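You operate a simulated robot arm through the tools that you are given. There is no shell and no other tool. Be economical: measure what you need, move in short steps, check, and stop when the job is done.

You run a simulated robot arm. Do the job below in one go: nothing can be reset, and whatever is moved stays where it is left.

TASK
Clean the smudge off the lens with the purple band.
Fine: lay it in the lens nest, wet the felt pad on the sponge, rub, and put the pad back on its rest. Set down upright: felt pad. What is to be rubbed or washed off counts as gone when no trace of it is left.

The check looks at the end state, three seconds after you hand in, the way a careful person would. Anything else that was tipped, shoved, dropped, spilled or broken makes it a failure.

THE ROBOT
A 7-joint arm with a two-finger parallel gripper, fixed in place. Base frame: the origin is at the foot of the arm, x ahead of it, y to its left, z up; the work surface is at about z = 750. Lengths are in mm, angles in degrees, forces in N, time in s.
With the tool pointing down near the work surface it reaches from about 300 to 680 mm from the base axis. Its first joint turns from -66.0 to 66.0 degrees. Payload 1.57 kg.
Tool frame: the origin (TCP) lies between the finger pads and is the grasp point; the fingertips stand 30 mm ahead of it; z points along the fingers, y is the line along which they close. Largest opening 110 mm; finger width 24, thickness 12; the body of the gripper, 48 by 112 mm, starts 78 mm behind the TCP.
Orientation is that of the tool frame in the base frame, as a unit quaternion [x, y, z, w]. With the fingers straight down and closing along the base's y, the tool's x points along the base's -x, its y along +y and its z along -z.

THE INTERFACE
- The arm moves only by the tool step_arm. Its argument "deltas" is a list of rows, each an object of numbers (a shift or turn left out is 0, a gripper value left out holds the last): "tx", "ty", "tz": the shift along the base's x, y, z in mm; "rx", "ry", "rz": the turn, a rotation vector about the base's x, y, z in degrees. In form: [{"tx": .., "ty": .., "tz": .., "rx": .., "ry": .., "rz": ..}, ...]. A call has 1 to 12 rows; each row shifts and turns the commanded pose from where the row before left it. "fingers" is the gripper command, from -1 (fully open) to 1 (shut), values between in proportion, set as the call begins (left out, the last holds). A row lasts 0.2 s, in which the tool goes at most 50 mm and 8.6 degrees; a call with a longer step from one row to the next is refused whole, and so is a gripper value outside its range. A pose out of reach is approached as far as the arm can. The call stops where the force on the tool passes 40 N (or 10 N more than at its start, if that is more) or the arm is blocked; 0.2 s more then pass. The fingers move at their own pace (about 108 mm/s each) and stop on an object; they squeeze with about 23 N. The grip force told is the motor's: it shows also when the fingers shut on nothing. Time passes only in rows, and 0.2 s behind the last, so rows that do not move let the fingers close. The reply holds the time, the measured pose of the TCP, the force on the tool along the base axes, the opening and the grip force, in the units named above and with some noise, with the torque about the TCP (base axes, N m) and any sound that the robot's microphone picked up.
- Cameras (640 x 400 px; columns grow to the right, rows downward): "scene" is fixed at [172.7, -394.2, 1384.3]; the picture's right is [0.64, -0.77, 0.00], its down [-0.51, -0.42, -0.75] and it looks along [0.57, 0.48, -0.66] (base axes); focal length 353 px, centre (320, 200). "wrist" rides on the gripper at [70, 16, -141] in the tool frame; the picture's right is [-0.23, 0.97, 0.00], its down [-0.85, -0.20, -0.48] and it looks along [-0.47, -0.11, 0.88] (tool axes); focal length 222 px, centre (320, 200). There is no depth. A picture from a camera that has moved, and an enlarged one, comes with that camera's place and axes in the base frame and with its lens. The place of the scene camera against the robot may be out by one fixed shift of up to 25 mm in any direction.
- camera(camera): a new picture of that camera. The clock stands still meanwhile.
- enlarge(camera, box): a new picture of the part [left, top, right, bottom] of that camera's present view, enlarged. The clock stands still meanwhile.
- sign_off(): hands the job in; it is judged then, once.

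Work in short steps. Places have to be worked out from the pictures, the camera data and where the tool is seen: move nearer, look again, correct. Check each grasp and each placing, and mend what went wrong. You have 120 turns and 76 pictures in all, those below and enlarged ones among them. Open the gripper and draw the arm clear of the work before you hand the job in, unless the task says otherwise; then end with one line.

The tools are called after "Call:" as a command line: name --argument value ..., lists and objects as JSON in quotes. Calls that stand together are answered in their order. step_arm: Moves the arm, as the interface text tells. Its arguments: {"type":"object","properties":{"deltas":{"type":"array"},"fingers":{"type":"number"}},"required":["deltas"]} The other tools are called the same way: camera (camera) takes a picture; enlarge (camera, box) takes an enlarged picture of a part of a camera's view; sign_off () hands the job in.

At the start:

```text
clock: 0.0
eef_pos: [478.0, -54.0, 1057.4]
tool_rot: [0.0, 1.0, 0.0, 0.0]
force: [0.2, -0.7, 0.0]
torque: [0.0, 0.03, 0.01]
grip_width: 109.9
finger_force: 0.0
```

scene: 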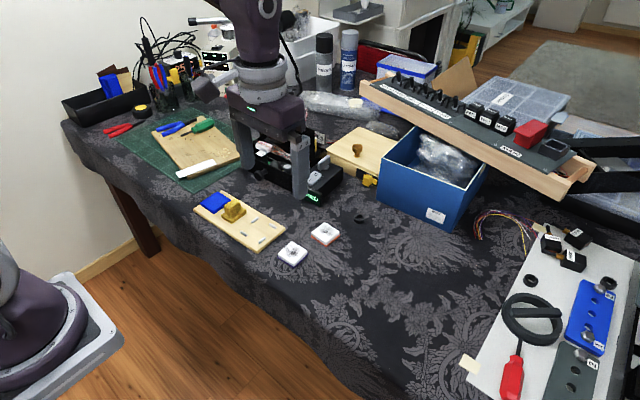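
wrist: 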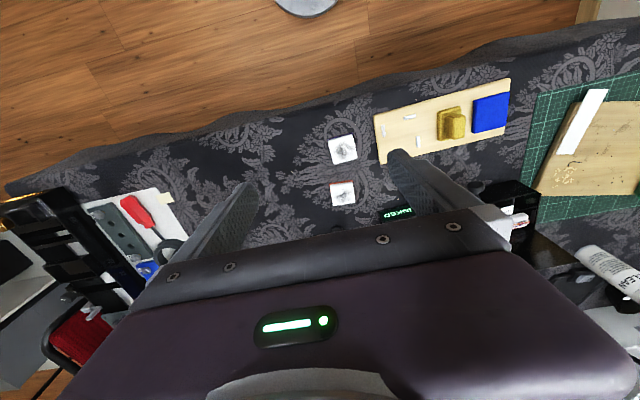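

I see a board with a blue sponge, a yellow pad and a nest with white strips, plus two lens blocks beside it. I'll enlarge both views to tell them apart.

Call:
enlarge --camera "scene" --box '[180, 170, 380, 295]'

Call:
enlarge --camera "wrist" --box '[310, 70, 530, 220]'

```text
3.20 times, centred on (280, 232) of scene
camera zoom: at [172.7, -394.2, 1384.3], right [0.64, -0.77, 0.0], down [-0.51, -0.42, -0.75], along [0.57, 0.48, -0.66], focal length 1128 px, centre (448, 96)
```

zoom: 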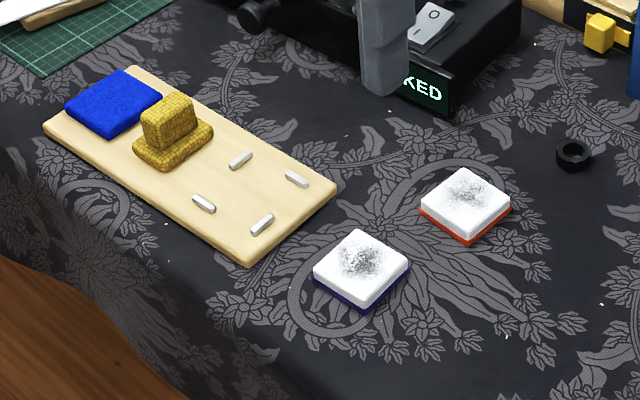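

```text
2.67 times, centred on (420, 145) of wrist
camera zoom: at [407.1, -37.2, 1198.7], right [0.23, 0.97, 0.0], down [0.85, -0.2, 0.48], along [0.47, -0.11, -0.88], focal length 592 px, centre (53, 347)
```

zoom: 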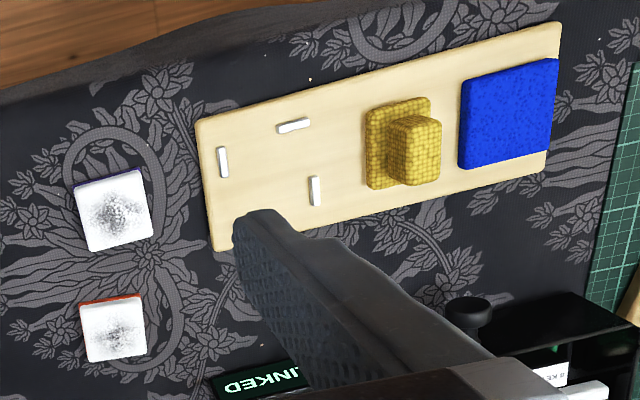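

The purple-banded lens is the near one, at about (535,-18). The nest and pad are at about y=60..180. I'll move lower over the nest area for a closer look.

Call:
step_arm --deltas '[{"tx": -8, "ty": 25, "tz": -25}, {"tx": -8, "ty": 25, "tz": -25}, {"tx": -8, "ty": 25, "tz": -25}, {"tx": -7, "ty": 25, "tz": -25}, {"tx": -7, "ty": 24, "tz": -25}, {}]'

Call:
camera --camera "wrist"

```text
clock: 1.4
eef_pos: [437.4, 71.1, 929.7]
tool_rot: [-0.001, 1.0, 0.001, -0.001]
force: [-0.8, -0.3, 0.8]
torque: [0.0, 0.0, 0.0]
grip_width: 110.2
finger_force: 0.0
```

```text
71 pictures are left
camera wrist: at [367.1, 88.1, 1072.7], right [0.23, 0.97, 0.0], down [0.85, -0.2, 0.48], along [0.47, -0.11, -0.88], focal length 222 px, centre (320, 200)
```

wrist: 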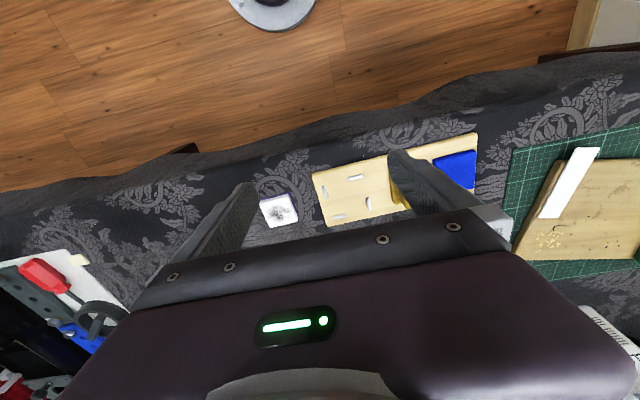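

The nest and purple lens are visible between the fingers. I'll enlarge that part for measurements.

Call:
enlarge --camera "wrist" --box '[250, 125, 410, 235]'

Call:
enlarge --camera "scene" --box '[190, 185, 310, 260]'

```text
3.64 times, centred on (330, 180) of wrist
camera zoom: at [367.1, 88.1, 1072.7], right [0.23, 0.97, 0.0], down [0.85, -0.2, 0.48], along [0.47, -0.11, -0.88], focal length 808 px, centre (284, 273)
```

zoom: 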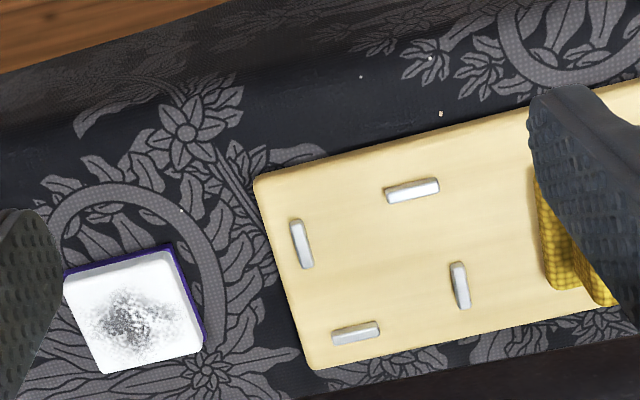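

```text
5.33 times, centred on (250, 222) of scene
camera zoom: at [172.7, -394.2, 1384.3], right [0.64, -0.77, 0.0], down [-0.51, -0.42, -0.75], along [0.57, 0.48, -0.66], focal length 1881 px, centre (693, 80)
```

zoom: 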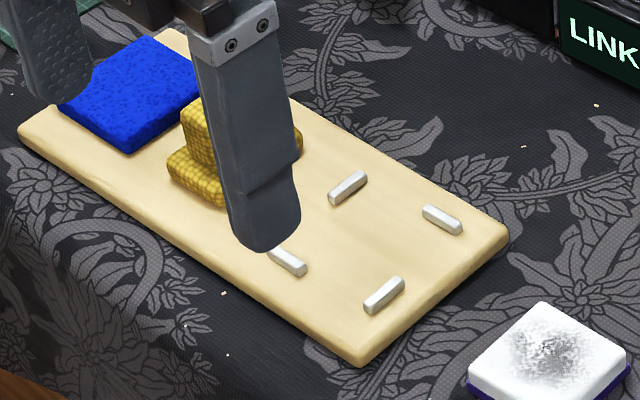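

Both board and lens look nearly axis-aligned: nest centre ≈ (534,91), lens centre ≈ (535,-20). Next I'll measure the lens and rail heights.

Call:
enlarge --camera "scene" --box '[240, 225, 320, 275]'

```text
8.00 times, centred on (280, 250) of scene
camera zoom: at [172.7, -394.2, 1384.3], right [0.64, -0.77, 0.0], down [-0.51, -0.42, -0.75], along [0.57, 0.48, -0.66], focal length 2821 px, centre (640, -200)
```

zoom: 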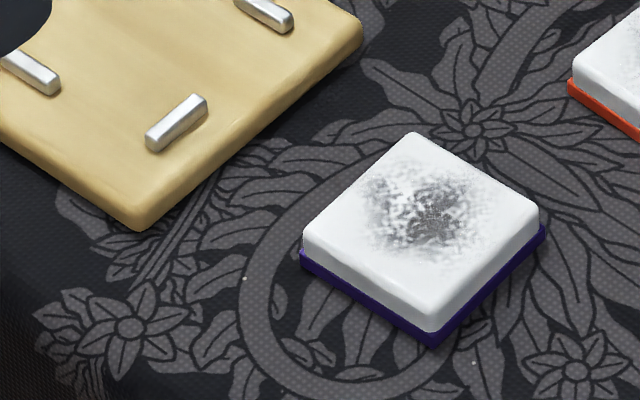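

The lens is about 13 mm tall and the rails about 6 mm, so I'll need to grip only the upper white part. I'm moving over the lens to measure its place and yaw precisely.

Call:
step_arm --deltas '[{"tx": 9, "ty": -25, "tz": -17}, {"tx": 9, "ty": -25, "tz": -17}, {"tx": 10, "ty": -24, "tz": -16}, {}]'

Call:
enlarge --camera "wrist" --box '[250, 140, 410, 240]'

```text
clock: 2.4
eef_pos: [466.9, -4.8, 883.0]
tool_rot: [0.0, 1.0, 0.0, 0.0]
force: [0.0, 1.3, -0.6]
torque: [-0.04, 0.0, 0.0]
grip_width: 110.0
finger_force: 0.1
```

```text
4.00 times, centred on (330, 190) of wrist
camera zoom: at [396.1, 12.2, 1024.6], right [0.23, 0.97, 0.0], down [0.85, -0.2, 0.48], along [0.47, -0.11, -0.88], focal length 888 px, centre (280, 240)
```

zoom: 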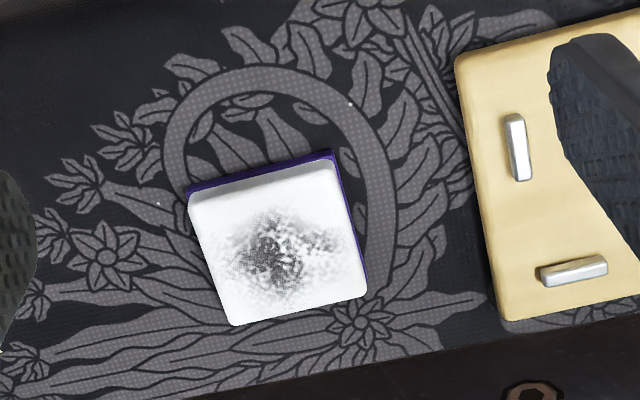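

Refined lens centre ≈ (540,-22), yaw ≈1.5°, and nest centre ≈ (538,91.5). I'll go above the lens with fingers straddling it, descending to a safe height.

Call:
step_arm --deltas '[{"tx": 24, "ty": -6}, {"tx": 24, "ty": -6}, {"tx": 24, "ty": -5.5}, {"tz": -35}, {"tz": -35}, {}]'

Call:
enlarge --camera "scene" --box '[240, 200, 340, 275]'

Call:
camera --camera "wrist"

```text
clock: 3.8
eef_pos: [538.3, -19.8, 811.2]
tool_rot: [0.001, 1.0, 0.001, 0.0]
force: [-0.8, 0.1, -0.1]
torque: [0.0, -0.01, 0.02]
grip_width: 109.6
finger_force: 0.1
```

```text
5.33 times, centred on (290, 238) of scene
camera zoom: at [172.7, -394.2, 1384.3], right [0.64, -0.77, 0.0], down [-0.51, -0.42, -0.75], along [0.57, 0.48, -0.66], focal length 1881 px, centre (480, 0)
```

zoom: 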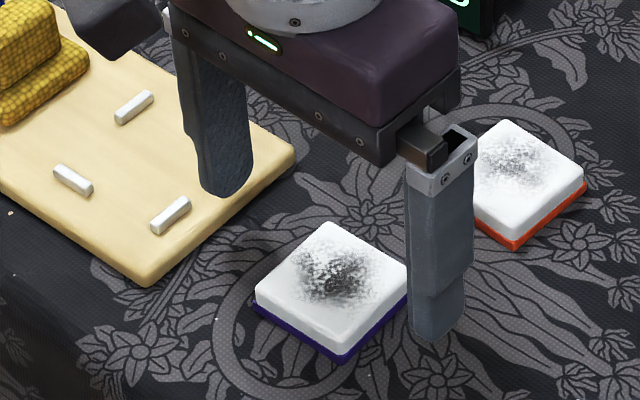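

```text
65 pictures are left
camera wrist: at [467.8, -3.5, 953.0], right [0.23, 0.97, 0.0], down [0.85, -0.2, 0.48], along [0.47, -0.11, -0.88], focal length 222 px, centre (320, 200)
```

wrist: 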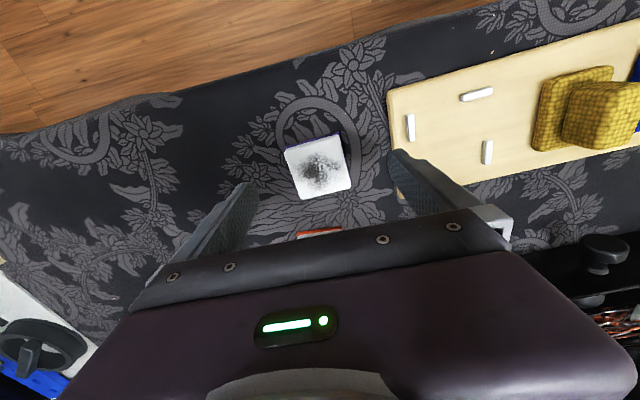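

The lens is centred between the fingers. The left finger would come close to the board edge when fully open, so I'll narrow the opening to about 74 mm and descend most of the way.

Call:
step_arm --deltas '[{}, {"tz": -10}, {"tz": -10}, {}]' --fingers -0.35

Call:
camera --camera "wrist"

```text
clock: 4.8
eef_pos: [540.8, -21.8, 791.4]
tool_rot: [0.001, 1.0, 0.0, 0.0]
force: [-0.3, -0.3, -1.1]
torque: [0.02, 0.03, -0.03]
grip_width: 74.5
finger_force: 0.1
```

```text
64 pictures are left
camera wrist: at [469.5, -4.2, 932.6], right [0.23, 0.97, 0.0], down [0.85, -0.2, 0.48], along [0.47, -0.11, -0.88], focal length 222 px, centre (320, 200)
```

wrist: 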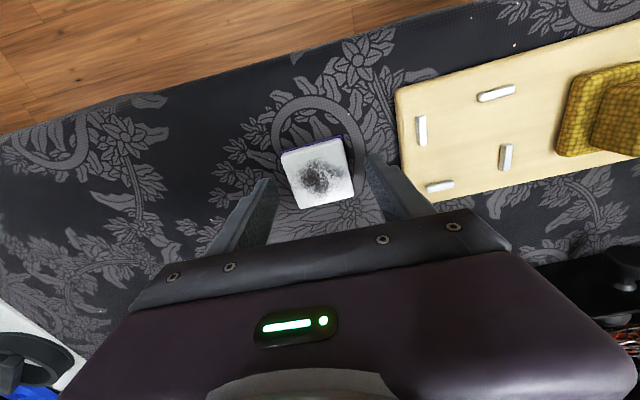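

Both fingers are clear of the board. I'll feel for the table with small steps to fix the height reference.

Call:
step_arm --deltas '[{"tz": -3}, {"tz": -2}, {"tz": -1.5}, {"tz": -1.5}, {"tz": -1}]'

```text
clock: 6.0
eef_pos: [540.2, -21.2, 783.8]
tool_rot: [0.001, 1.0, 0.001, 0.0]
force: [0.3, 0.5, -0.1]
torque: [-0.01, 0.03, 0.01]
grip_width: 74.3
finger_force: 0.1
```

No contact yet at a tip height of about 753.5; continuing in small steps.

Call:
step_arm --deltas '[{"tz": -1}, {"tz": -1}, {"tz": -0.7}, {}]'

Call:
enlarge --camera "scene" --box '[250, 220, 330, 270]'

```text
clock: 7.0
eef_pos: [538.6, -20.3, 781.0]
tool_rot: [0.0, 1.0, 0.0, -0.001]
force: [-0.4, -0.2, 0.0]
torque: [-0.01, -0.01, -0.01]
grip_width: 74.4
finger_force: 0.0
```

```text
8.00 times, centred on (290, 245) of scene
camera zoom: at [172.7, -394.2, 1384.3], right [0.64, -0.77, 0.0], down [-0.51, -0.42, -0.75], along [0.57, 0.48, -0.66], focal length 2821 px, centre (560, -160)
```

zoom: 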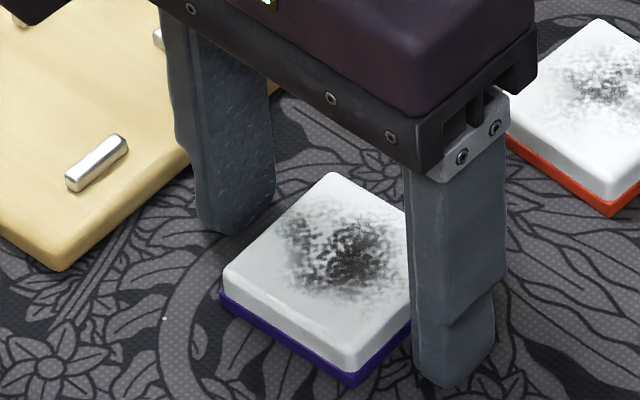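

Nearly at the cloth; a few more half-millimetre steps.

Call:
step_arm --deltas '[{"tz": -0.5}, {"tz": -0.5}, {"tz": -0.5}, {"tz": -0.5}]'

```text
clock: 8.0
eef_pos: [538.8, -20.3, 779.9]
tool_rot: [0.0, 1.0, 0.001, 0.001]
force: [-7.8, 3.7, 39.2]
torque: [0.02, 0.67, -0.17]
grip_width: 74.3
finger_force: 0.1
```

Contact: the table is at z≈750 (TCP ≈780). I'll rise about 8 mm so the tips grip only the upper white part, then close.

Call:
step_arm --deltas '[{"tz": 4}, {"tz": 4}, {}]'

Call:
enlarge --camera "scene" --box '[250, 220, 330, 270]'

```text
clock: 8.8
eef_pos: [539.4, -22.0, 785.2]
tool_rot: [0.0, 1.0, 0.001, 0.0]
force: [0.4, -0.6, -0.3]
torque: [-0.01, -0.02, -0.01]
grip_width: 73.9
finger_force: 0.1
```

```text
8.00 times, centred on (290, 245) of scene
camera zoom: at [172.7, -394.2, 1384.3], right [0.64, -0.77, 0.0], down [-0.51, -0.42, -0.75], along [0.57, 0.48, -0.66], focal length 2821 px, centre (560, -160)
```

zoom: 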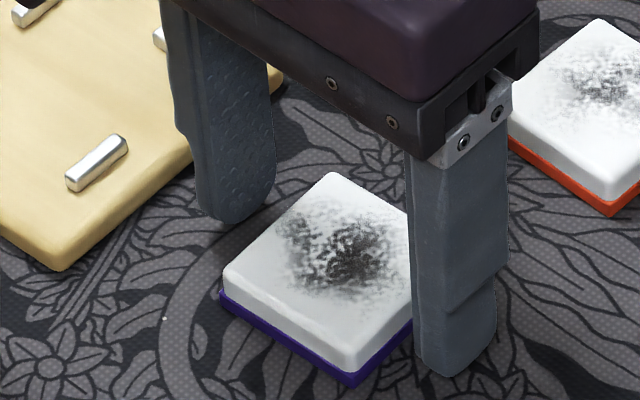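

The tips are at about 755.5; I'll raise 2 mm more and close on the lens.

Call:
step_arm --deltas '[{"tz": 2}, {}]'

Call:
step_arm --deltas '[{}, {}, {}, {}]' --fingers 1

Call:
enlarge --camera "scene" --box '[250, 220, 330, 270]'

```text
clock: 9.4
eef_pos: [538.1, -21.0, 788.5]
tool_rot: [0.0, 1.0, -0.001, -0.001]
force: [-0.6, -0.5, 0.7]
torque: [-0.05, 0.02, 0.0]
grip_width: 74.2
finger_force: 0.0
```

```text
clock: 10.4
eef_pos: [539.1, -21.4, 788.3]
tool_rot: [0.0, 1.0, 0.0, 0.0]
force: [0.6, 1.1, 3.0]
torque: [0.05, -0.03, 0.03]
grip_width: 49.1
finger_force: 23.2
```

```text
8.00 times, centred on (290, 245) of scene
camera zoom: at [172.6, -394.2, 1384.4], right [0.64, -0.77, 0.0], down [-0.51, -0.42, -0.75], along [0.57, 0.48, -0.66], focal length 2821 px, centre (560, -160)
```

zoom: 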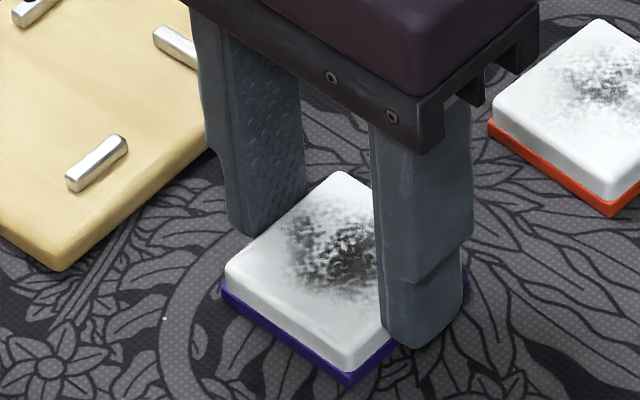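

Gripped at 49 mm with 23 N on the white part. I'll lift 35 mm and check that it holds.

Call:
step_arm --deltas '[{"tz": 5}, {"tz": 10}, {"tz": 20}, {}]'

Call:
enlarge --camera "scene" --box '[240, 190, 340, 265]'

Call:
enlarge --camera "wrist" --box '[250, 80, 560, 260]'

```text
clock: 11.4
eef_pos: [538.3, -21.0, 822.1]
tool_rot: [0.0, 1.0, 0.0, 0.0]
force: [-1.1, -0.7, -0.9]
torque: [0.03, -0.02, -0.01]
grip_width: 49.2
finger_force: 23.0
```

```text
5.33 times, centred on (290, 228) of scene
camera zoom: at [172.7, -394.2, 1384.3], right [0.64, -0.77, 0.0], down [-0.51, -0.42, -0.75], along [0.57, 0.48, -0.66], focal length 1881 px, centre (480, 53)
```

zoom: 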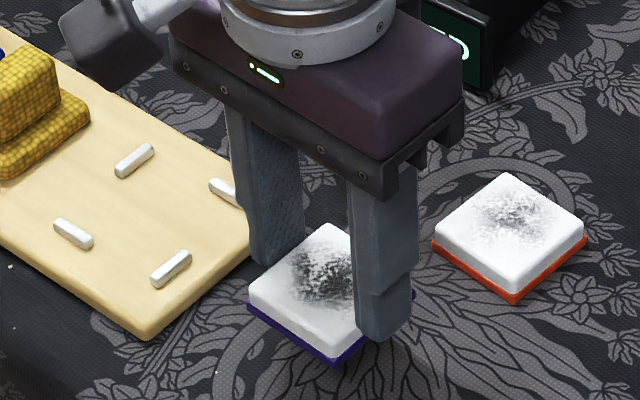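

```text
2.06 times, centred on (405, 170) of wrist
camera zoom: at [468.2, -5.2, 964.0], right [0.23, 0.97, 0.0], down [0.86, -0.2, 0.48], along [0.47, -0.11, -0.88], focal length 459 px, centre (144, 262)
```

zoom: 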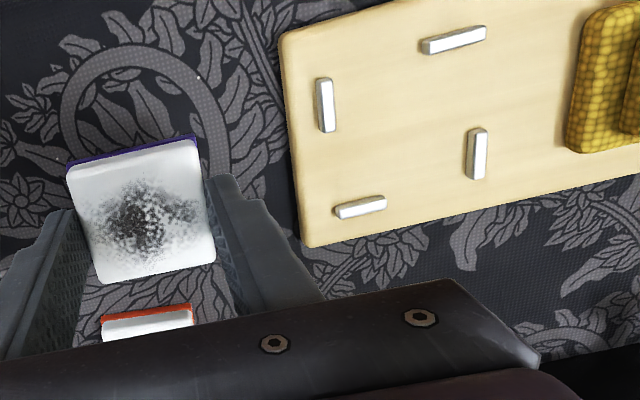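

The lens is held level. Moving it over the nest.

Call:
step_arm --deltas '[{"tx": -0.5, "ty": 28}, {"tx": -0.5, "ty": 28.5}, {"tx": -0.5, "ty": 28}, {"tx": -0.5, "ty": 28.5}, {}, {}]'

Call:
enlarge --camera "scene" --box '[200, 180, 300, 255]'

Call:
enlarge --camera "wrist" --box '[230, 90, 430, 230]'

```text
clock: 12.8
eef_pos: [537.7, 90.8, 824.4]
tool_rot: [0.001, 1.0, 0.0, 0.0]
force: [0.3, 0.3, -0.7]
torque: [-0.02, -0.01, 0.02]
grip_width: 49.2
finger_force: 23.1
```

```text
5.33 times, centred on (250, 218) of scene
camera zoom: at [172.7, -394.2, 1384.3], right [0.64, -0.77, 0.0], down [-0.51, -0.42, -0.75], along [0.57, 0.48, -0.66], focal length 1881 px, centre (693, 107)
```

zoom: 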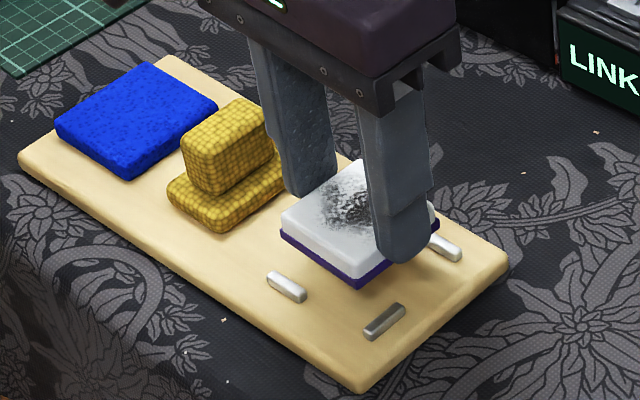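

```text
2.86 times, centred on (330, 160) of wrist
camera zoom: at [467.3, 107.7, 966.5], right [0.23, 0.97, 0.0], down [0.85, -0.2, 0.48], along [0.47, -0.11, -0.88], focal length 635 px, centre (291, 314)
```

zoom: 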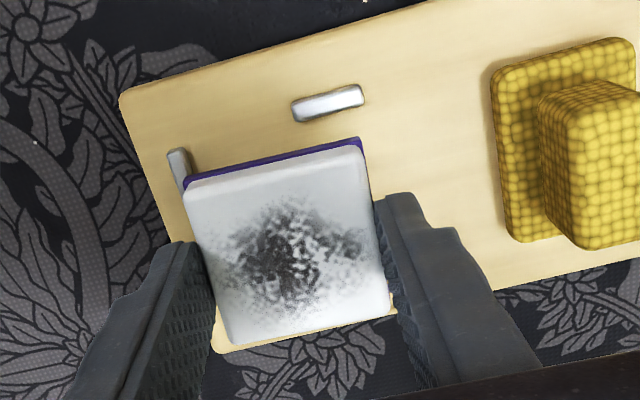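

The lens centre is (537,91.4) against the nest centre (538,91.5), so I'll correct x by 1 mm and go down most of the way.

Call:
step_arm --deltas '[{"tx": 1, "tz": -8}, {"tz": -7}, {"tz": -4}, {}]'

Call:
enlarge --camera "scene" --box '[220, 195, 300, 245]'

Call:
enlarge --camera "wrist" --box '[230, 90, 430, 230]'

```text
clock: 13.8
eef_pos: [537.3, 92.5, 804.5]
tool_rot: [0.0, 1.0, 0.0, -0.001]
force: [-0.8, 0.3, -1.5]
torque: [0.01, -0.01, 0.0]
grip_width: 49.3
finger_force: 23.2
```

```text
8.00 times, centred on (260, 220) of scene
camera zoom: at [172.7, -394.2, 1384.3], right [0.64, -0.77, 0.0], down [-0.51, -0.42, -0.75], along [0.57, 0.48, -0.66], focal length 2821 px, centre (800, 40)
```

zoom: 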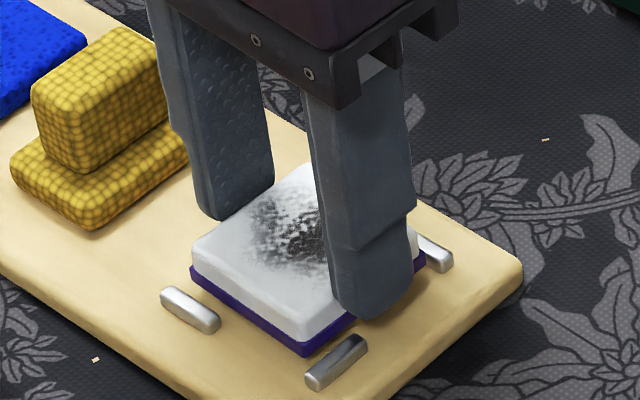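

```text
2.86 times, centred on (330, 160) of wrist
camera zoom: at [468.2, 108.5, 946.5], right [0.23, 0.97, 0.0], down [0.85, -0.2, 0.48], along [0.47, -0.11, -0.88], focal length 635 px, centre (291, 314)
```

zoom: 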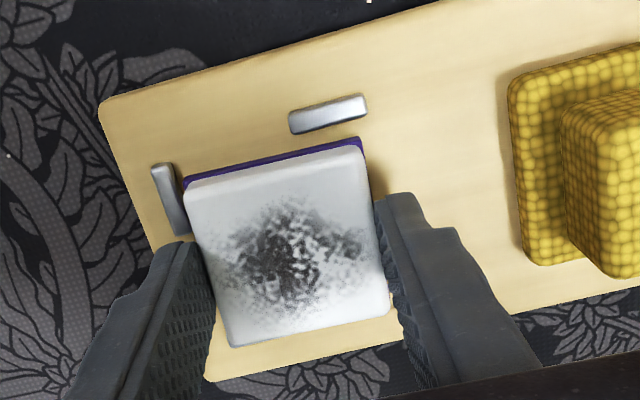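

Alignment looks right, so I'm lowering slowly between the rails until light contact.

Call:
step_arm --deltas '[{"tz": -2}, {"tz": -1.5}, {"tz": -1}, {"tz": -1}, {}]'

Call:
enlarge --camera "scene" --box '[220, 195, 300, 245]'

Call:
enlarge --camera "wrist" --box '[230, 90, 430, 230]'

```text
clock: 15.0
eef_pos: [537.4, 91.7, 800.6]
tool_rot: [0.001, 1.0, 0.0, 0.0]
force: [-5.3, 1.9, 15.8]
torque: [0.03, 0.14, 0.01]
grip_width: 49.1
finger_force: 23.0
```

```text
8.00 times, centred on (260, 220) of scene
camera zoom: at [172.3, -394.3, 1384.4], right [0.64, -0.77, 0.0], down [-0.51, -0.42, -0.75], along [0.57, 0.48, -0.66], focal length 2821 px, centre (800, 40)
```

zoom: 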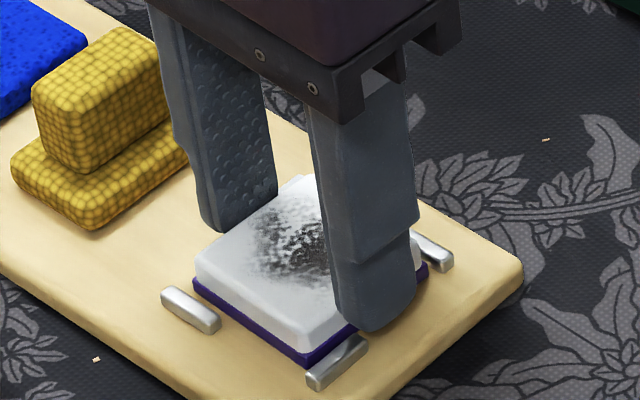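

```text
2.86 times, centred on (330, 160) of wrist
camera zoom: at [467.9, 107.8, 941.7], right [0.23, 0.97, 0.0], down [0.85, -0.2, 0.48], along [0.47, -0.11, -0.88], focal length 635 px, centre (291, 314)
```

zoom: 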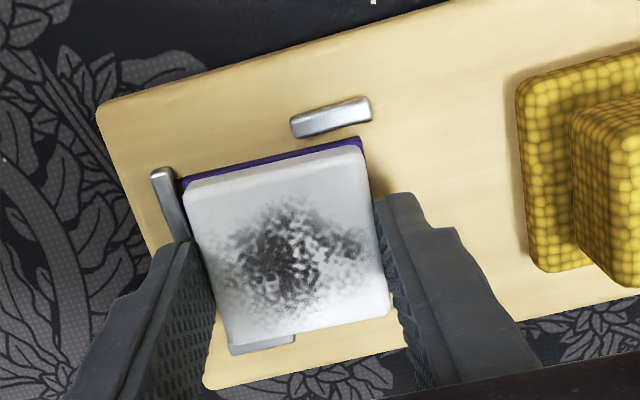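

There's about 16 N of contact at z≈800, and I need to know whether the lens is on the board or on a rail. Zooming in.

Call:
enlarge --camera "scene" --box '[236, 220, 284, 250]'

Call:
enlarge --camera "wrist" --box '[270, 110, 380, 220]'

```text
13.33 times, centred on (260, 235) of scene
camera zoom: at [172.3, -394.3, 1384.4], right [0.64, -0.77, 0.0], down [-0.51, -0.42, -0.75], along [0.57, 0.48, -0.66], focal length 4702 px, centre (1120, -267)
```

zoom: 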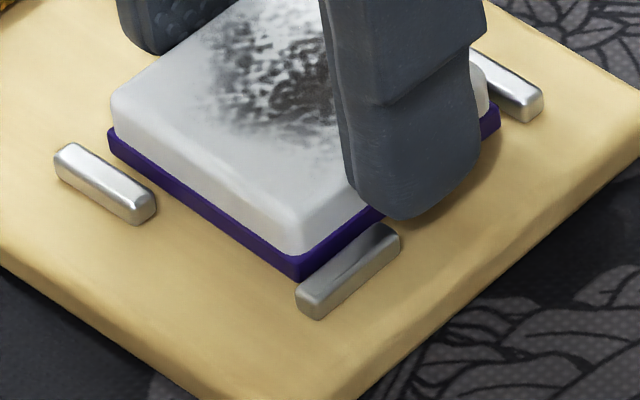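

```text
3.64 times, centred on (325, 165) of wrist
camera zoom: at [467.9, 107.8, 941.7], right [0.23, 0.97, 0.0], down [0.85, -0.2, 0.48], along [0.47, -0.11, -0.88], focal length 808 px, centre (302, 327)
```

zoom: 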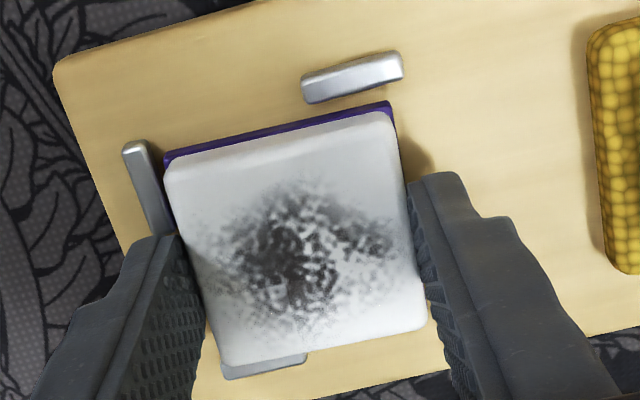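

The board seems about 12 mm thick, so the lens bottom is at board level; with that height the nest centre becomes x≈535. The lens sits about 2.5 mm too far in +x (big gap at the near rail), so I'll raise slightly, shift -2.5 mm and lower again.

Call:
step_arm --deltas '[{"tz": 3}, {"tx": -2.5}, {"tz": -1.5}, {"tz": -0.7}, {}]'

Call:
enlarge --camera "scene" --box '[236, 220, 284, 250]'

Call:
enlarge --camera "wrist" --box '[270, 110, 380, 220]'

```text
clock: 16.2
eef_pos: [535.8, 91.4, 799.6]
tool_rot: [0.001, 1.0, 0.0, 0.0]
force: [-4.1, -2.2, 16.4]
torque: [-0.08, 0.17, 0.0]
grip_width: 49.2
finger_force: 22.9
```

```text
13.33 times, centred on (260, 235) of scene
camera zoom: at [172.3, -394.3, 1384.4], right [0.64, -0.77, 0.0], down [-0.51, -0.42, -0.75], along [0.57, 0.48, -0.66], focal length 4702 px, centre (1120, -267)
```

zoom: 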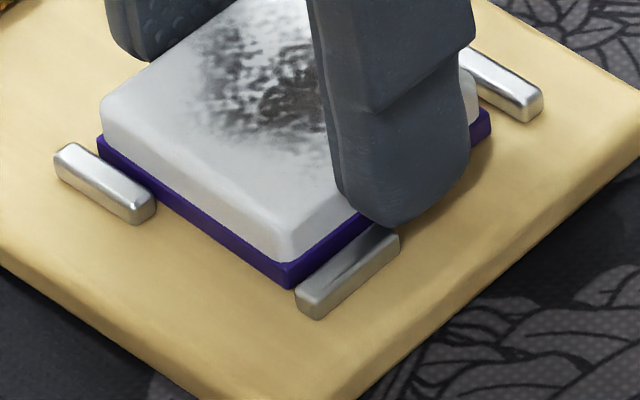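

```text
3.64 times, centred on (325, 165) of wrist
camera zoom: at [465.6, 108.2, 941.7], right [0.23, 0.97, 0.0], down [0.85, -0.2, 0.48], along [0.47, -0.11, -0.88], focal length 808 px, centre (302, 327)
```

zoom: 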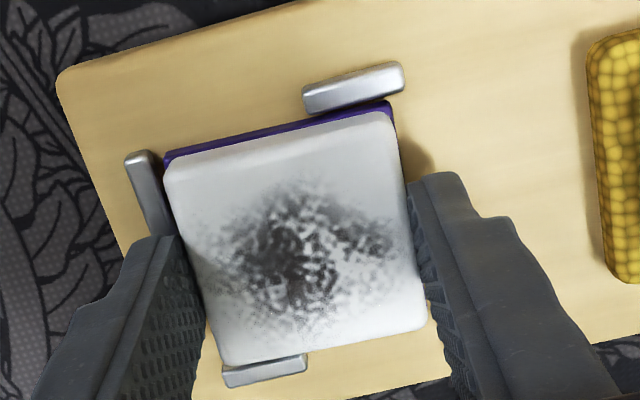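

The lens now sits between all four rails on the board. I'll relieve the pressure, open a little, then check.

Call:
step_arm --deltas '[{"tz": 0.7}, {}]'

Call:
step_arm --deltas '[{}, {}]' --fingers -0.05

Call:
step_arm --deltas '[{"tz": 8}, {"tz": 20}, {"tz": 30}, {}]' --fingers -0.3

Call:
enlarge --camera "scene" --box '[220, 195, 300, 245]'

Call:
enlarge --camera "wrist" --box '[250, 90, 450, 230]'

```text
clock: 16.8
eef_pos: [535.7, 92.5, 800.1]
tool_rot: [0.0, 1.0, 0.0, 0.001]
force: [2.0, 0.5, 2.9]
torque: [-0.01, -0.08, -0.03]
grip_width: 49.2
finger_force: 22.7
```

```text
clock: 17.4
eef_pos: [535.4, 91.8, 799.5]
tool_rot: [0.0, 1.0, 0.0, 0.0]
force: [0.0, 0.0, 0.4]
torque: [0.0, 0.05, -0.03]
grip_width: 57.7
finger_force: 0.1
```

```text
clock: 18.4
eef_pos: [536.7, 92.3, 859.9]
tool_rot: [0.0, 1.0, 0.0, 0.001]
force: [0.1, -0.1, 0.1]
torque: [0.01, 0.0, 0.02]
grip_width: 71.4
finger_force: 0.0
```

```text
8.00 times, centred on (260, 220) of scene
camera zoom: at [172.7, -394.2, 1384.3], right [0.64, -0.77, 0.0], down [-0.51, -0.42, -0.75], along [0.57, 0.48, -0.66], focal length 2821 px, centre (800, 40)
```

zoom: 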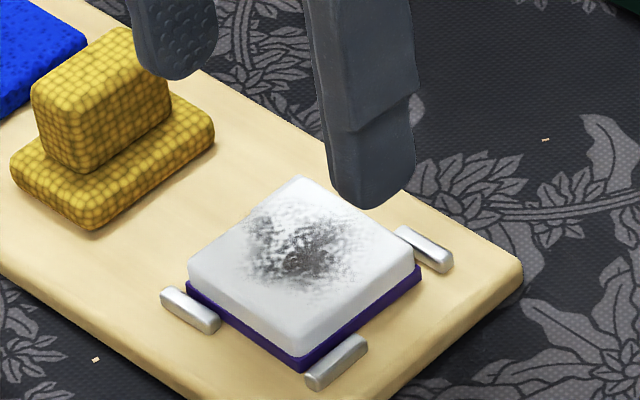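

```text
2.86 times, centred on (350, 160) of wrist
camera zoom: at [465.6, 109.1, 1001.3], right [0.23, 0.97, 0.0], down [0.85, -0.2, 0.48], along [0.47, -0.11, -0.88], focal length 635 px, centre (234, 314)
```

zoom: 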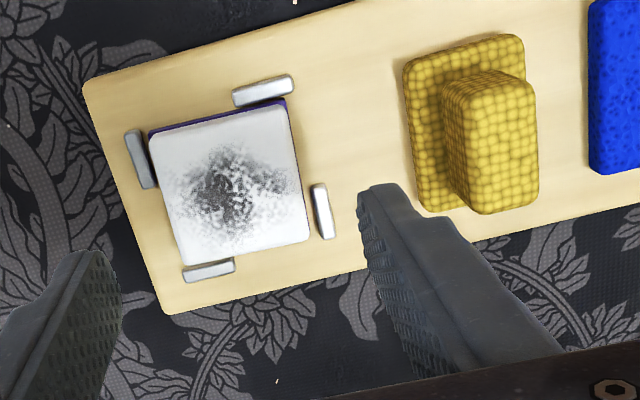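

The lens is nested and flat. Now I'll look at the felt pad and sponge from closer.

Call:
step_arm --deltas '[{"tx": -12, "ty": 20, "tz": 10}, {"tx": -12, "ty": 25, "tz": 10}, {"tx": -12, "ty": 25, "tz": 10}, {"tx": -12, "ty": 25}, {"tx": -12, "ty": 25}, {"tx": -12}, {}]' --fingers -1

Call:
enlarge --camera "wrist" --box '[250, 120, 410, 230]'

Call:
enlarge --camera "scene" --box '[190, 180, 270, 230]'

```text
clock: 20.0
eef_pos: [464.3, 211.1, 888.3]
tool_rot: [0.0, 1.0, 0.0, 0.0]
force: [-0.5, 0.8, -0.2]
torque: [0.01, 0.01, -0.03]
grip_width: 110.2
finger_force: 0.1
```

```text
3.64 times, centred on (330, 175) of wrist
camera zoom: at [394.3, 227.1, 1030.5], right [0.23, 0.97, 0.0], down [0.85, -0.2, 0.48], along [0.47, -0.11, -0.88], focal length 808 px, centre (284, 291)
```

zoom: 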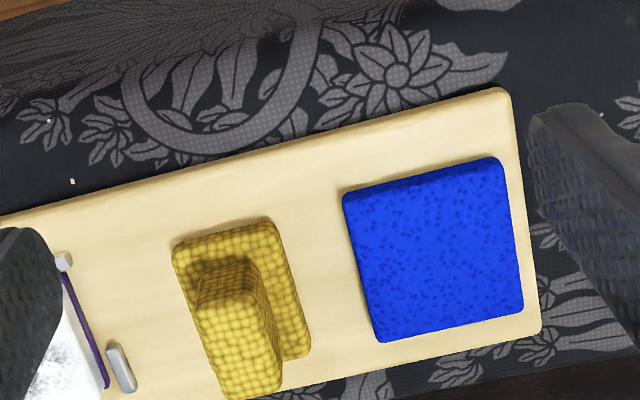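

```text
8.00 times, centred on (230, 205) of scene
camera zoom: at [172.7, -394.2, 1384.3], right [0.64, -0.77, 0.0], down [-0.51, -0.42, -0.75], along [0.57, 0.48, -0.66], focal length 2821 px, centre (1040, 160)
```

zoom: 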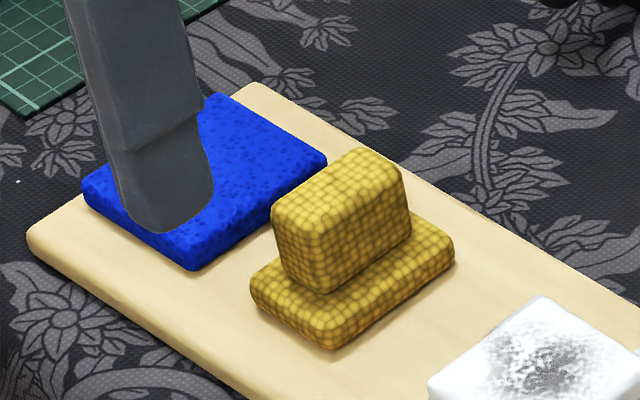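

Pad handle centre ≈ (531.5,179.5), base top ≈776 and handle top ≈798; sponge centre ≈ (528,250). Moving above the pad handle with fingers at about 50 mm opening.

Call:
step_arm --deltas '[{"tx": 22, "ty": -11}, {"tx": 22, "ty": -11}, {"tx": 23.5, "ty": -10.5, "tz": -10}, {"tz": -25}, {"tz": -15}, {}]' --fingers 0.05

Call:
enlarge --camera "wrist" --box '[240, 90, 440, 230]'

Call:
enlarge --camera "scene" --box '[190, 170, 286, 230]'

```text
clock: 21.4
eef_pos: [531.4, 179.7, 837.6]
tool_rot: [-0.001, 1.0, 0.0, 0.0]
force: [0.2, -0.7, 0.4]
torque: [0.01, -0.01, -0.05]
grip_width: 52.2
finger_force: 0.0
```

```text
2.86 times, centred on (340, 160) of wrist
camera zoom: at [461.5, 195.4, 979.7], right [0.23, 0.97, 0.0], down [0.85, -0.2, 0.48], along [0.47, -0.11, -0.88], focal length 635 px, centre (263, 314)
```

zoom: 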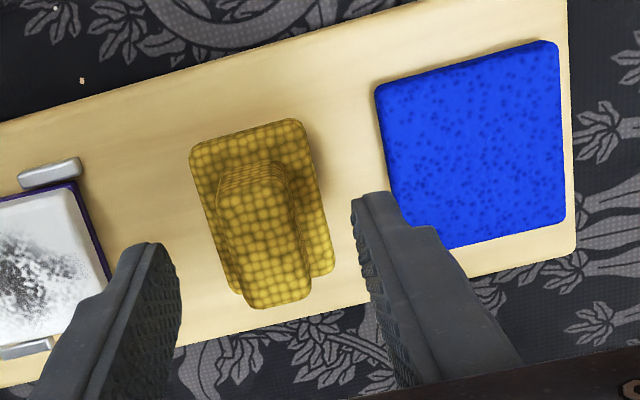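

```text
6.67 times, centred on (238, 200) of scene
camera zoom: at [172.7, -394.2, 1384.3], right [0.64, -0.77, 0.0], down [-0.51, -0.42, -0.75], along [0.57, 0.48, -0.66], focal length 2351 px, centre (867, 200)
```

zoom: 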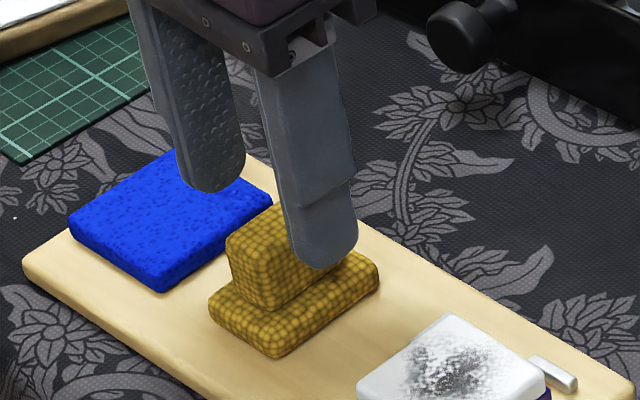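

Aligned well. Descending so the tips end just above the pad base, then closing on the handle.

Call:
step_arm --deltas '[{"tx": 1.5, "tz": -12}, {"tz": -10}, {"tz": -6}, {}]'

Call:
enlarge --camera "scene" --box '[206, 180, 270, 220]'

```text
clock: 22.4
eef_pos: [533.9, 178.3, 810.7]
tool_rot: [0.0, 1.0, 0.0, 0.0]
force: [-0.4, -0.1, 1.1]
torque: [-0.01, 0.0, -0.03]
grip_width: 52.0
finger_force: 0.0
```

```text
10.00 times, centred on (238, 200) of scene
camera zoom: at [172.7, -394.2, 1384.3], right [0.64, -0.77, 0.0], down [-0.51, -0.42, -0.75], along [0.57, 0.48, -0.66], focal length 3526 px, centre (1140, 200)
```

zoom: 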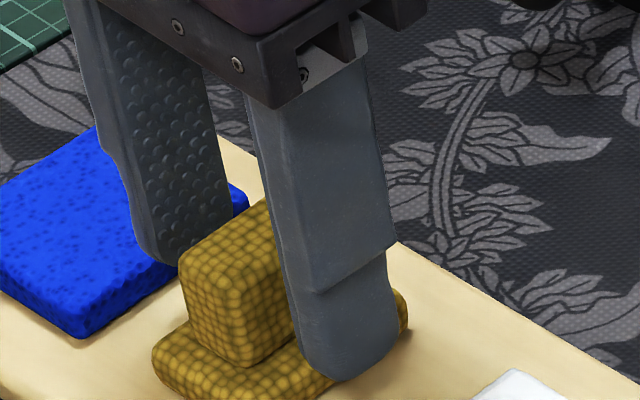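

The fingers straddle the handle; closing.

Call:
step_arm --deltas '[{}, {}, {}, {}]' --fingers 1

Call:
enlarge --camera "scene" --box '[206, 180, 270, 220]'

```text
clock: 23.4
eef_pos: [533.0, 179.7, 810.1]
tool_rot: [0.0, 1.0, 0.0, 0.0]
force: [0.0, -1.2, 0.1]
torque: [0.01, 0.01, 0.01]
grip_width: 21.1
finger_force: 23.0
```

```text
10.00 times, centred on (238, 200) of scene
camera zoom: at [172.7, -394.2, 1384.3], right [0.64, -0.77, 0.0], down [-0.51, -0.42, -0.75], along [0.57, 0.48, -0.66], focal length 3526 px, centre (1140, 200)
```

zoom: 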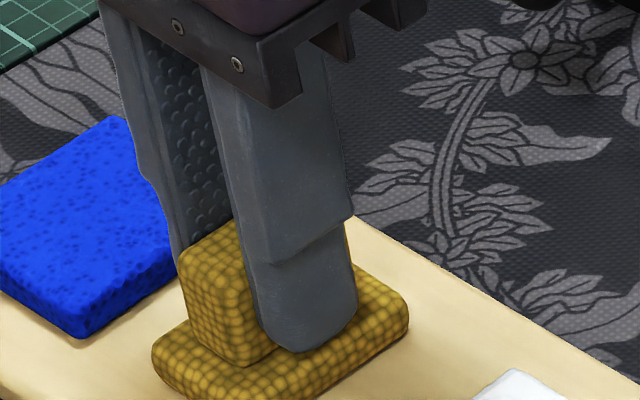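

Gripped at 21 mm, centred. Lifting 35 mm and looking at what comes along.

Call:
step_arm --deltas '[{"tz": 10}, {"tz": 15}, {"tz": 10}, {}]'

Call:
enlarge --camera "scene" --box '[190, 165, 286, 225]'

Call:
enlarge --camera "wrist" --box '[240, 90, 440, 230]'

```text
clock: 24.4
eef_pos: [534.2, 180.3, 845.3]
tool_rot: [-0.001, 1.0, 0.0, 0.0]
force: [-0.6, 0.0, -0.1]
torque: [-0.02, 0.0, -0.01]
grip_width: 21.1
finger_force: 23.3
```

```text
6.67 times, centred on (238, 195) of scene
camera zoom: at [172.7, -394.2, 1384.3], right [0.64, -0.77, 0.0], down [-0.51, -0.42, -0.75], along [0.57, 0.48, -0.66], focal length 2351 px, centre (867, 233)
```

zoom: 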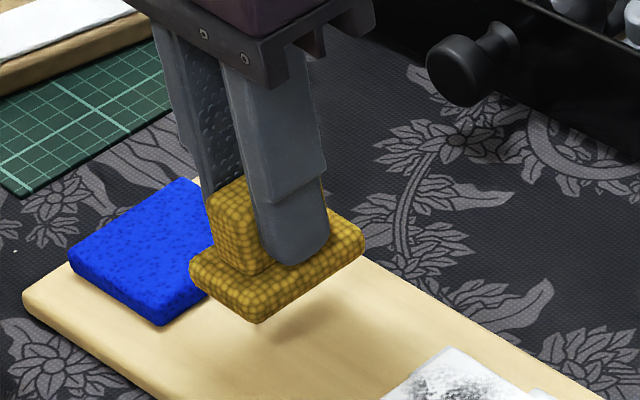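

```text
2.86 times, centred on (340, 160) of wrist
camera zoom: at [463.2, 196.2, 987.2], right [0.23, 0.97, 0.0], down [0.85, -0.2, 0.48], along [0.47, -0.11, -0.88], focal length 635 px, centre (263, 314)
```

zoom: 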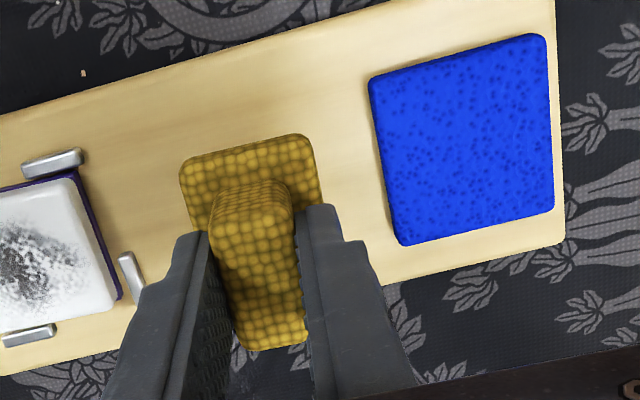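

The pad comes up as a whole with the handle. Carrying it over the sponge centre (528.5,250) and lowering to just above it.

Call:
step_arm --deltas '[{"tx": -1, "ty": 24}, {"tx": -1, "ty": 24}, {"ty": 22.5}, {"tz": -10}, {"tz": -8}, {}]'

Call:
enlarge --camera "scene" --box '[180, 165, 276, 225]'

```text
clock: 25.8
eef_pos: [529.8, 251.3, 827.4]
tool_rot: [0.0, 1.0, 0.0, 0.0]
force: [0.4, -0.3, -0.2]
torque: [0.04, 0.0, 0.0]
grip_width: 21.0
finger_force: 23.1
```

```text
6.67 times, centred on (228, 195) of scene
camera zoom: at [172.7, -394.2, 1384.3], right [0.64, -0.77, 0.0], down [-0.51, -0.42, -0.75], along [0.57, 0.48, -0.66], focal length 2351 px, centre (933, 233)
```

zoom: 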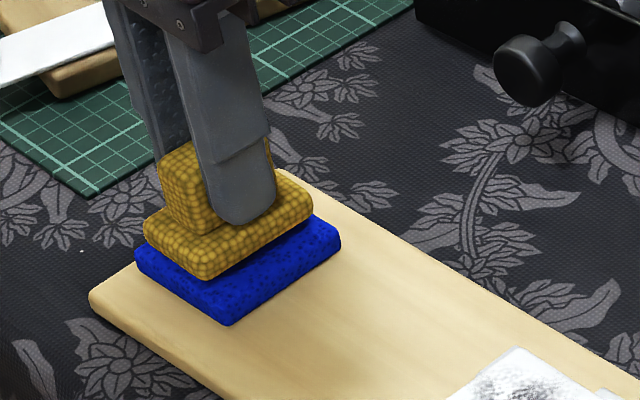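

The pad is over the sponge; pressing down in small steps.

Call:
step_arm --deltas '[{"tz": -2}, {"tz": -2}, {"tz": -1}, {"tz": -1}, {"tz": -1}, {}]'

```text
clock: 27.2
eef_pos: [531.9, 250.5, 822.5]
tool_rot: [0.0, 1.0, 0.0, 0.001]
force: [-2.9, -0.8, 26.7]
torque: [-0.06, 0.02, -0.04]
grip_width: 21.0
finger_force: 22.7
```

Firm contact at 27 N. I'll ease a little, hold for a second, and then lift to look.

Call:
step_arm --deltas '[{"tz": 0.5}, {}, {}, {}, {}]'

Call:
step_arm --deltas '[{"tz": 8}, {"tz": 12}, {"tz": 5}, {}]'

Call:
enlarge --camera "scene" --box '[180, 165, 276, 225]'

```text
clock: 28.4
eef_pos: [530.7, 250.9, 820.8]
tool_rot: [0.001, 1.0, 0.0, 0.001]
force: [2.2, 5.2, 20.3]
torque: [0.13, -0.22, 0.03]
grip_width: 20.8
finger_force: 23.0
```

```text
clock: 29.4
eef_pos: [530.9, 250.3, 845.5]
tool_rot: [0.0, 1.0, 0.0, 0.001]
force: [-1.1, -0.4, -1.6]
torque: [-0.01, 0.01, 0.03]
grip_width: 21.0
finger_force: 23.1
```

```text
6.67 times, centred on (228, 195) of scene
camera zoom: at [172.7, -394.2, 1384.3], right [0.64, -0.77, 0.0], down [-0.51, -0.42, -0.75], along [0.57, 0.48, -0.66], focal length 2351 px, centre (933, 233)
```

zoom: 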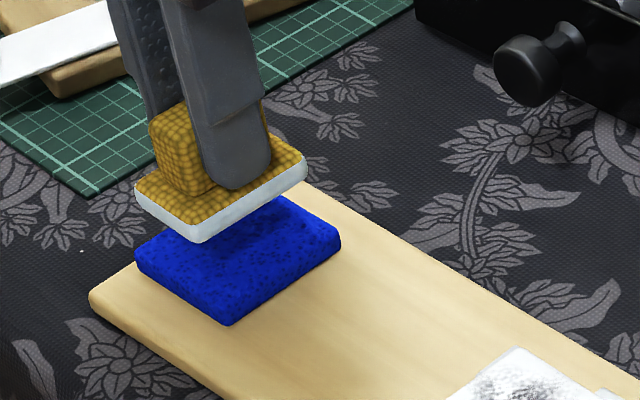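

The felt turned wet (white face). Now carrying it over the lens at (535.5,91.5).

Call:
step_arm --deltas '[{"tx": 2, "ty": -32}, {"tx": 2, "ty": -32}, {"tx": 1, "ty": -32}, {"ty": -32}, {"ty": -30.5}, {"tz": -10}, {"tz": -6}, {}]'

Call:
enlarge --camera "scene" --box '[210, 180, 306, 240]'

Call:
enlarge --camera "wrist" --box '[240, 90, 440, 230]'

```text
clock: 31.2
eef_pos: [535.3, 90.9, 831.0]
tool_rot: [-0.001, 1.0, 0.0, 0.0]
force: [-0.4, 0.2, -0.4]
torque: [0.01, -0.01, -0.02]
grip_width: 21.0
finger_force: 23.4
```

```text
6.67 times, centred on (258, 210) of scene
camera zoom: at [172.7, -394.2, 1384.3], right [0.64, -0.77, 0.0], down [-0.51, -0.42, -0.75], along [0.57, 0.48, -0.66], focal length 2351 px, centre (733, 133)
```

zoom: 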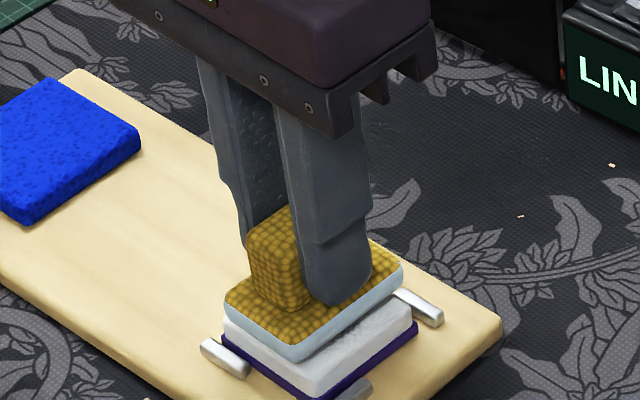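

```text
2.86 times, centred on (340, 160) of wrist
camera zoom: at [464.8, 107.4, 971.6], right [0.23, 0.97, 0.0], down [0.85, -0.2, 0.48], along [0.47, -0.11, -0.88], focal length 635 px, centre (263, 314)
```

zoom: 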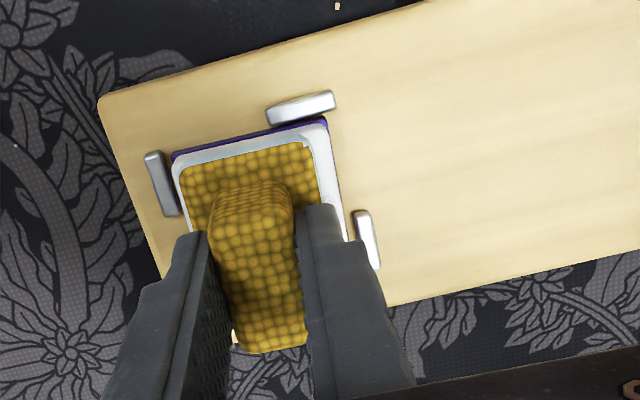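

The pad is over the lens. Lowering gently to contact.

Call:
step_arm --deltas '[{"tz": -2}, {"tz": -1.5}, {"tz": -1}, {"tz": -0.7}, {}]'

```text
clock: 32.4
eef_pos: [536.5, 90.6, 825.4]
tool_rot: [0.0, 1.0, 0.0, 0.001]
force: [-1.3, 0.1, 26.6]
torque: [0.02, 0.04, -0.01]
grip_width: 21.1
finger_force: 22.9
```

In contact with 27 N, which is more than needed. I'll ease off by 0.6 mm and start short strokes along y.

Call:
step_arm --deltas '[{"tz": 0.6}, {"ty": 4}, {"ty": 4}, {"ty": -4}, {"ty": -4}, {"ty": -4}, {"ty": -4}, {"ty": 4}, {"ty": 4}]'

```text
clock: 34.4
eef_pos: [536.5, 89.7, 826.1]
tool_rot: [0.001, 1.0, -0.001, 0.0]
force: [-0.6, -9.1, 18.8]
torque: [-0.34, -0.05, -0.03]
grip_width: 21.0
finger_force: 22.7
```

Steady at 19 N. More strokes, wider in y and with some in x.

Call:
step_arm --deltas '[{"ty": 6}, {"ty": 6}, {"ty": -6}, {"ty": -6}, {"ty": -6}, {"ty": -6}, {"ty": 6}, {"ty": 6}, {"tx": 4}, {"tx": -4}, {"tx": -4}, {"tx": 4}]'

Call:
step_arm --deltas '[{"ty": 6}, {"ty": 6}, {"ty": -6}, {"ty": -6}, {"ty": -6}, {"ty": -6}, {"ty": 6}, {"ty": 6}, {"tx": 4}, {"tx": -4}, {"tx": -4}, {"tx": 4}]'

Call:
step_arm --deltas '[{"tz": 5}, {"tz": 15}, {"tz": 20}, {"ty": 40, "tz": 5}, {"ty": 40}, {}]'

Call:
enlarge --camera "scene" --box '[210, 180, 306, 240]'

```text
clock: 37.0
eef_pos: [535.7, 91.7, 825.7]
tool_rot: [0.0, 1.0, 0.001, 0.0]
force: [-4.1, 0.5, 9.5]
torque: [0.03, 0.16, 0.0]
grip_width: 20.8
finger_force: 23.1
```

```text
clock: 39.6
eef_pos: [535.2, 91.8, 825.4]
tool_rot: [-0.001, 1.0, 0.0, 0.0]
force: [-0.2, -0.9, 0.4]
torque: [0.01, -0.04, 0.02]
grip_width: 21.2
finger_force: 23.4
```

```text
clock: 41.0
eef_pos: [533.9, 171.8, 871.1]
tool_rot: [-0.001, 1.0, 0.0, 0.0]
force: [-0.3, 1.3, -0.4]
torque: [0.01, 0.0, 0.0]
grip_width: 20.9
finger_force: 22.8
```

```text
6.67 times, centred on (258, 210) of scene
camera zoom: at [172.7, -394.2, 1384.3], right [0.64, -0.77, 0.0], down [-0.51, -0.42, -0.75], along [0.57, 0.48, -0.66], focal length 2351 px, centre (733, 133)
```

zoom: 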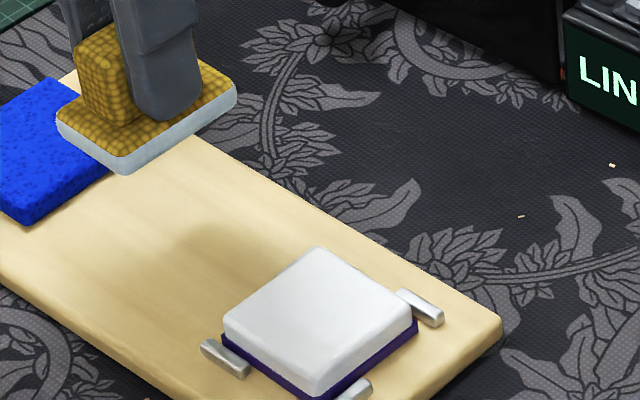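

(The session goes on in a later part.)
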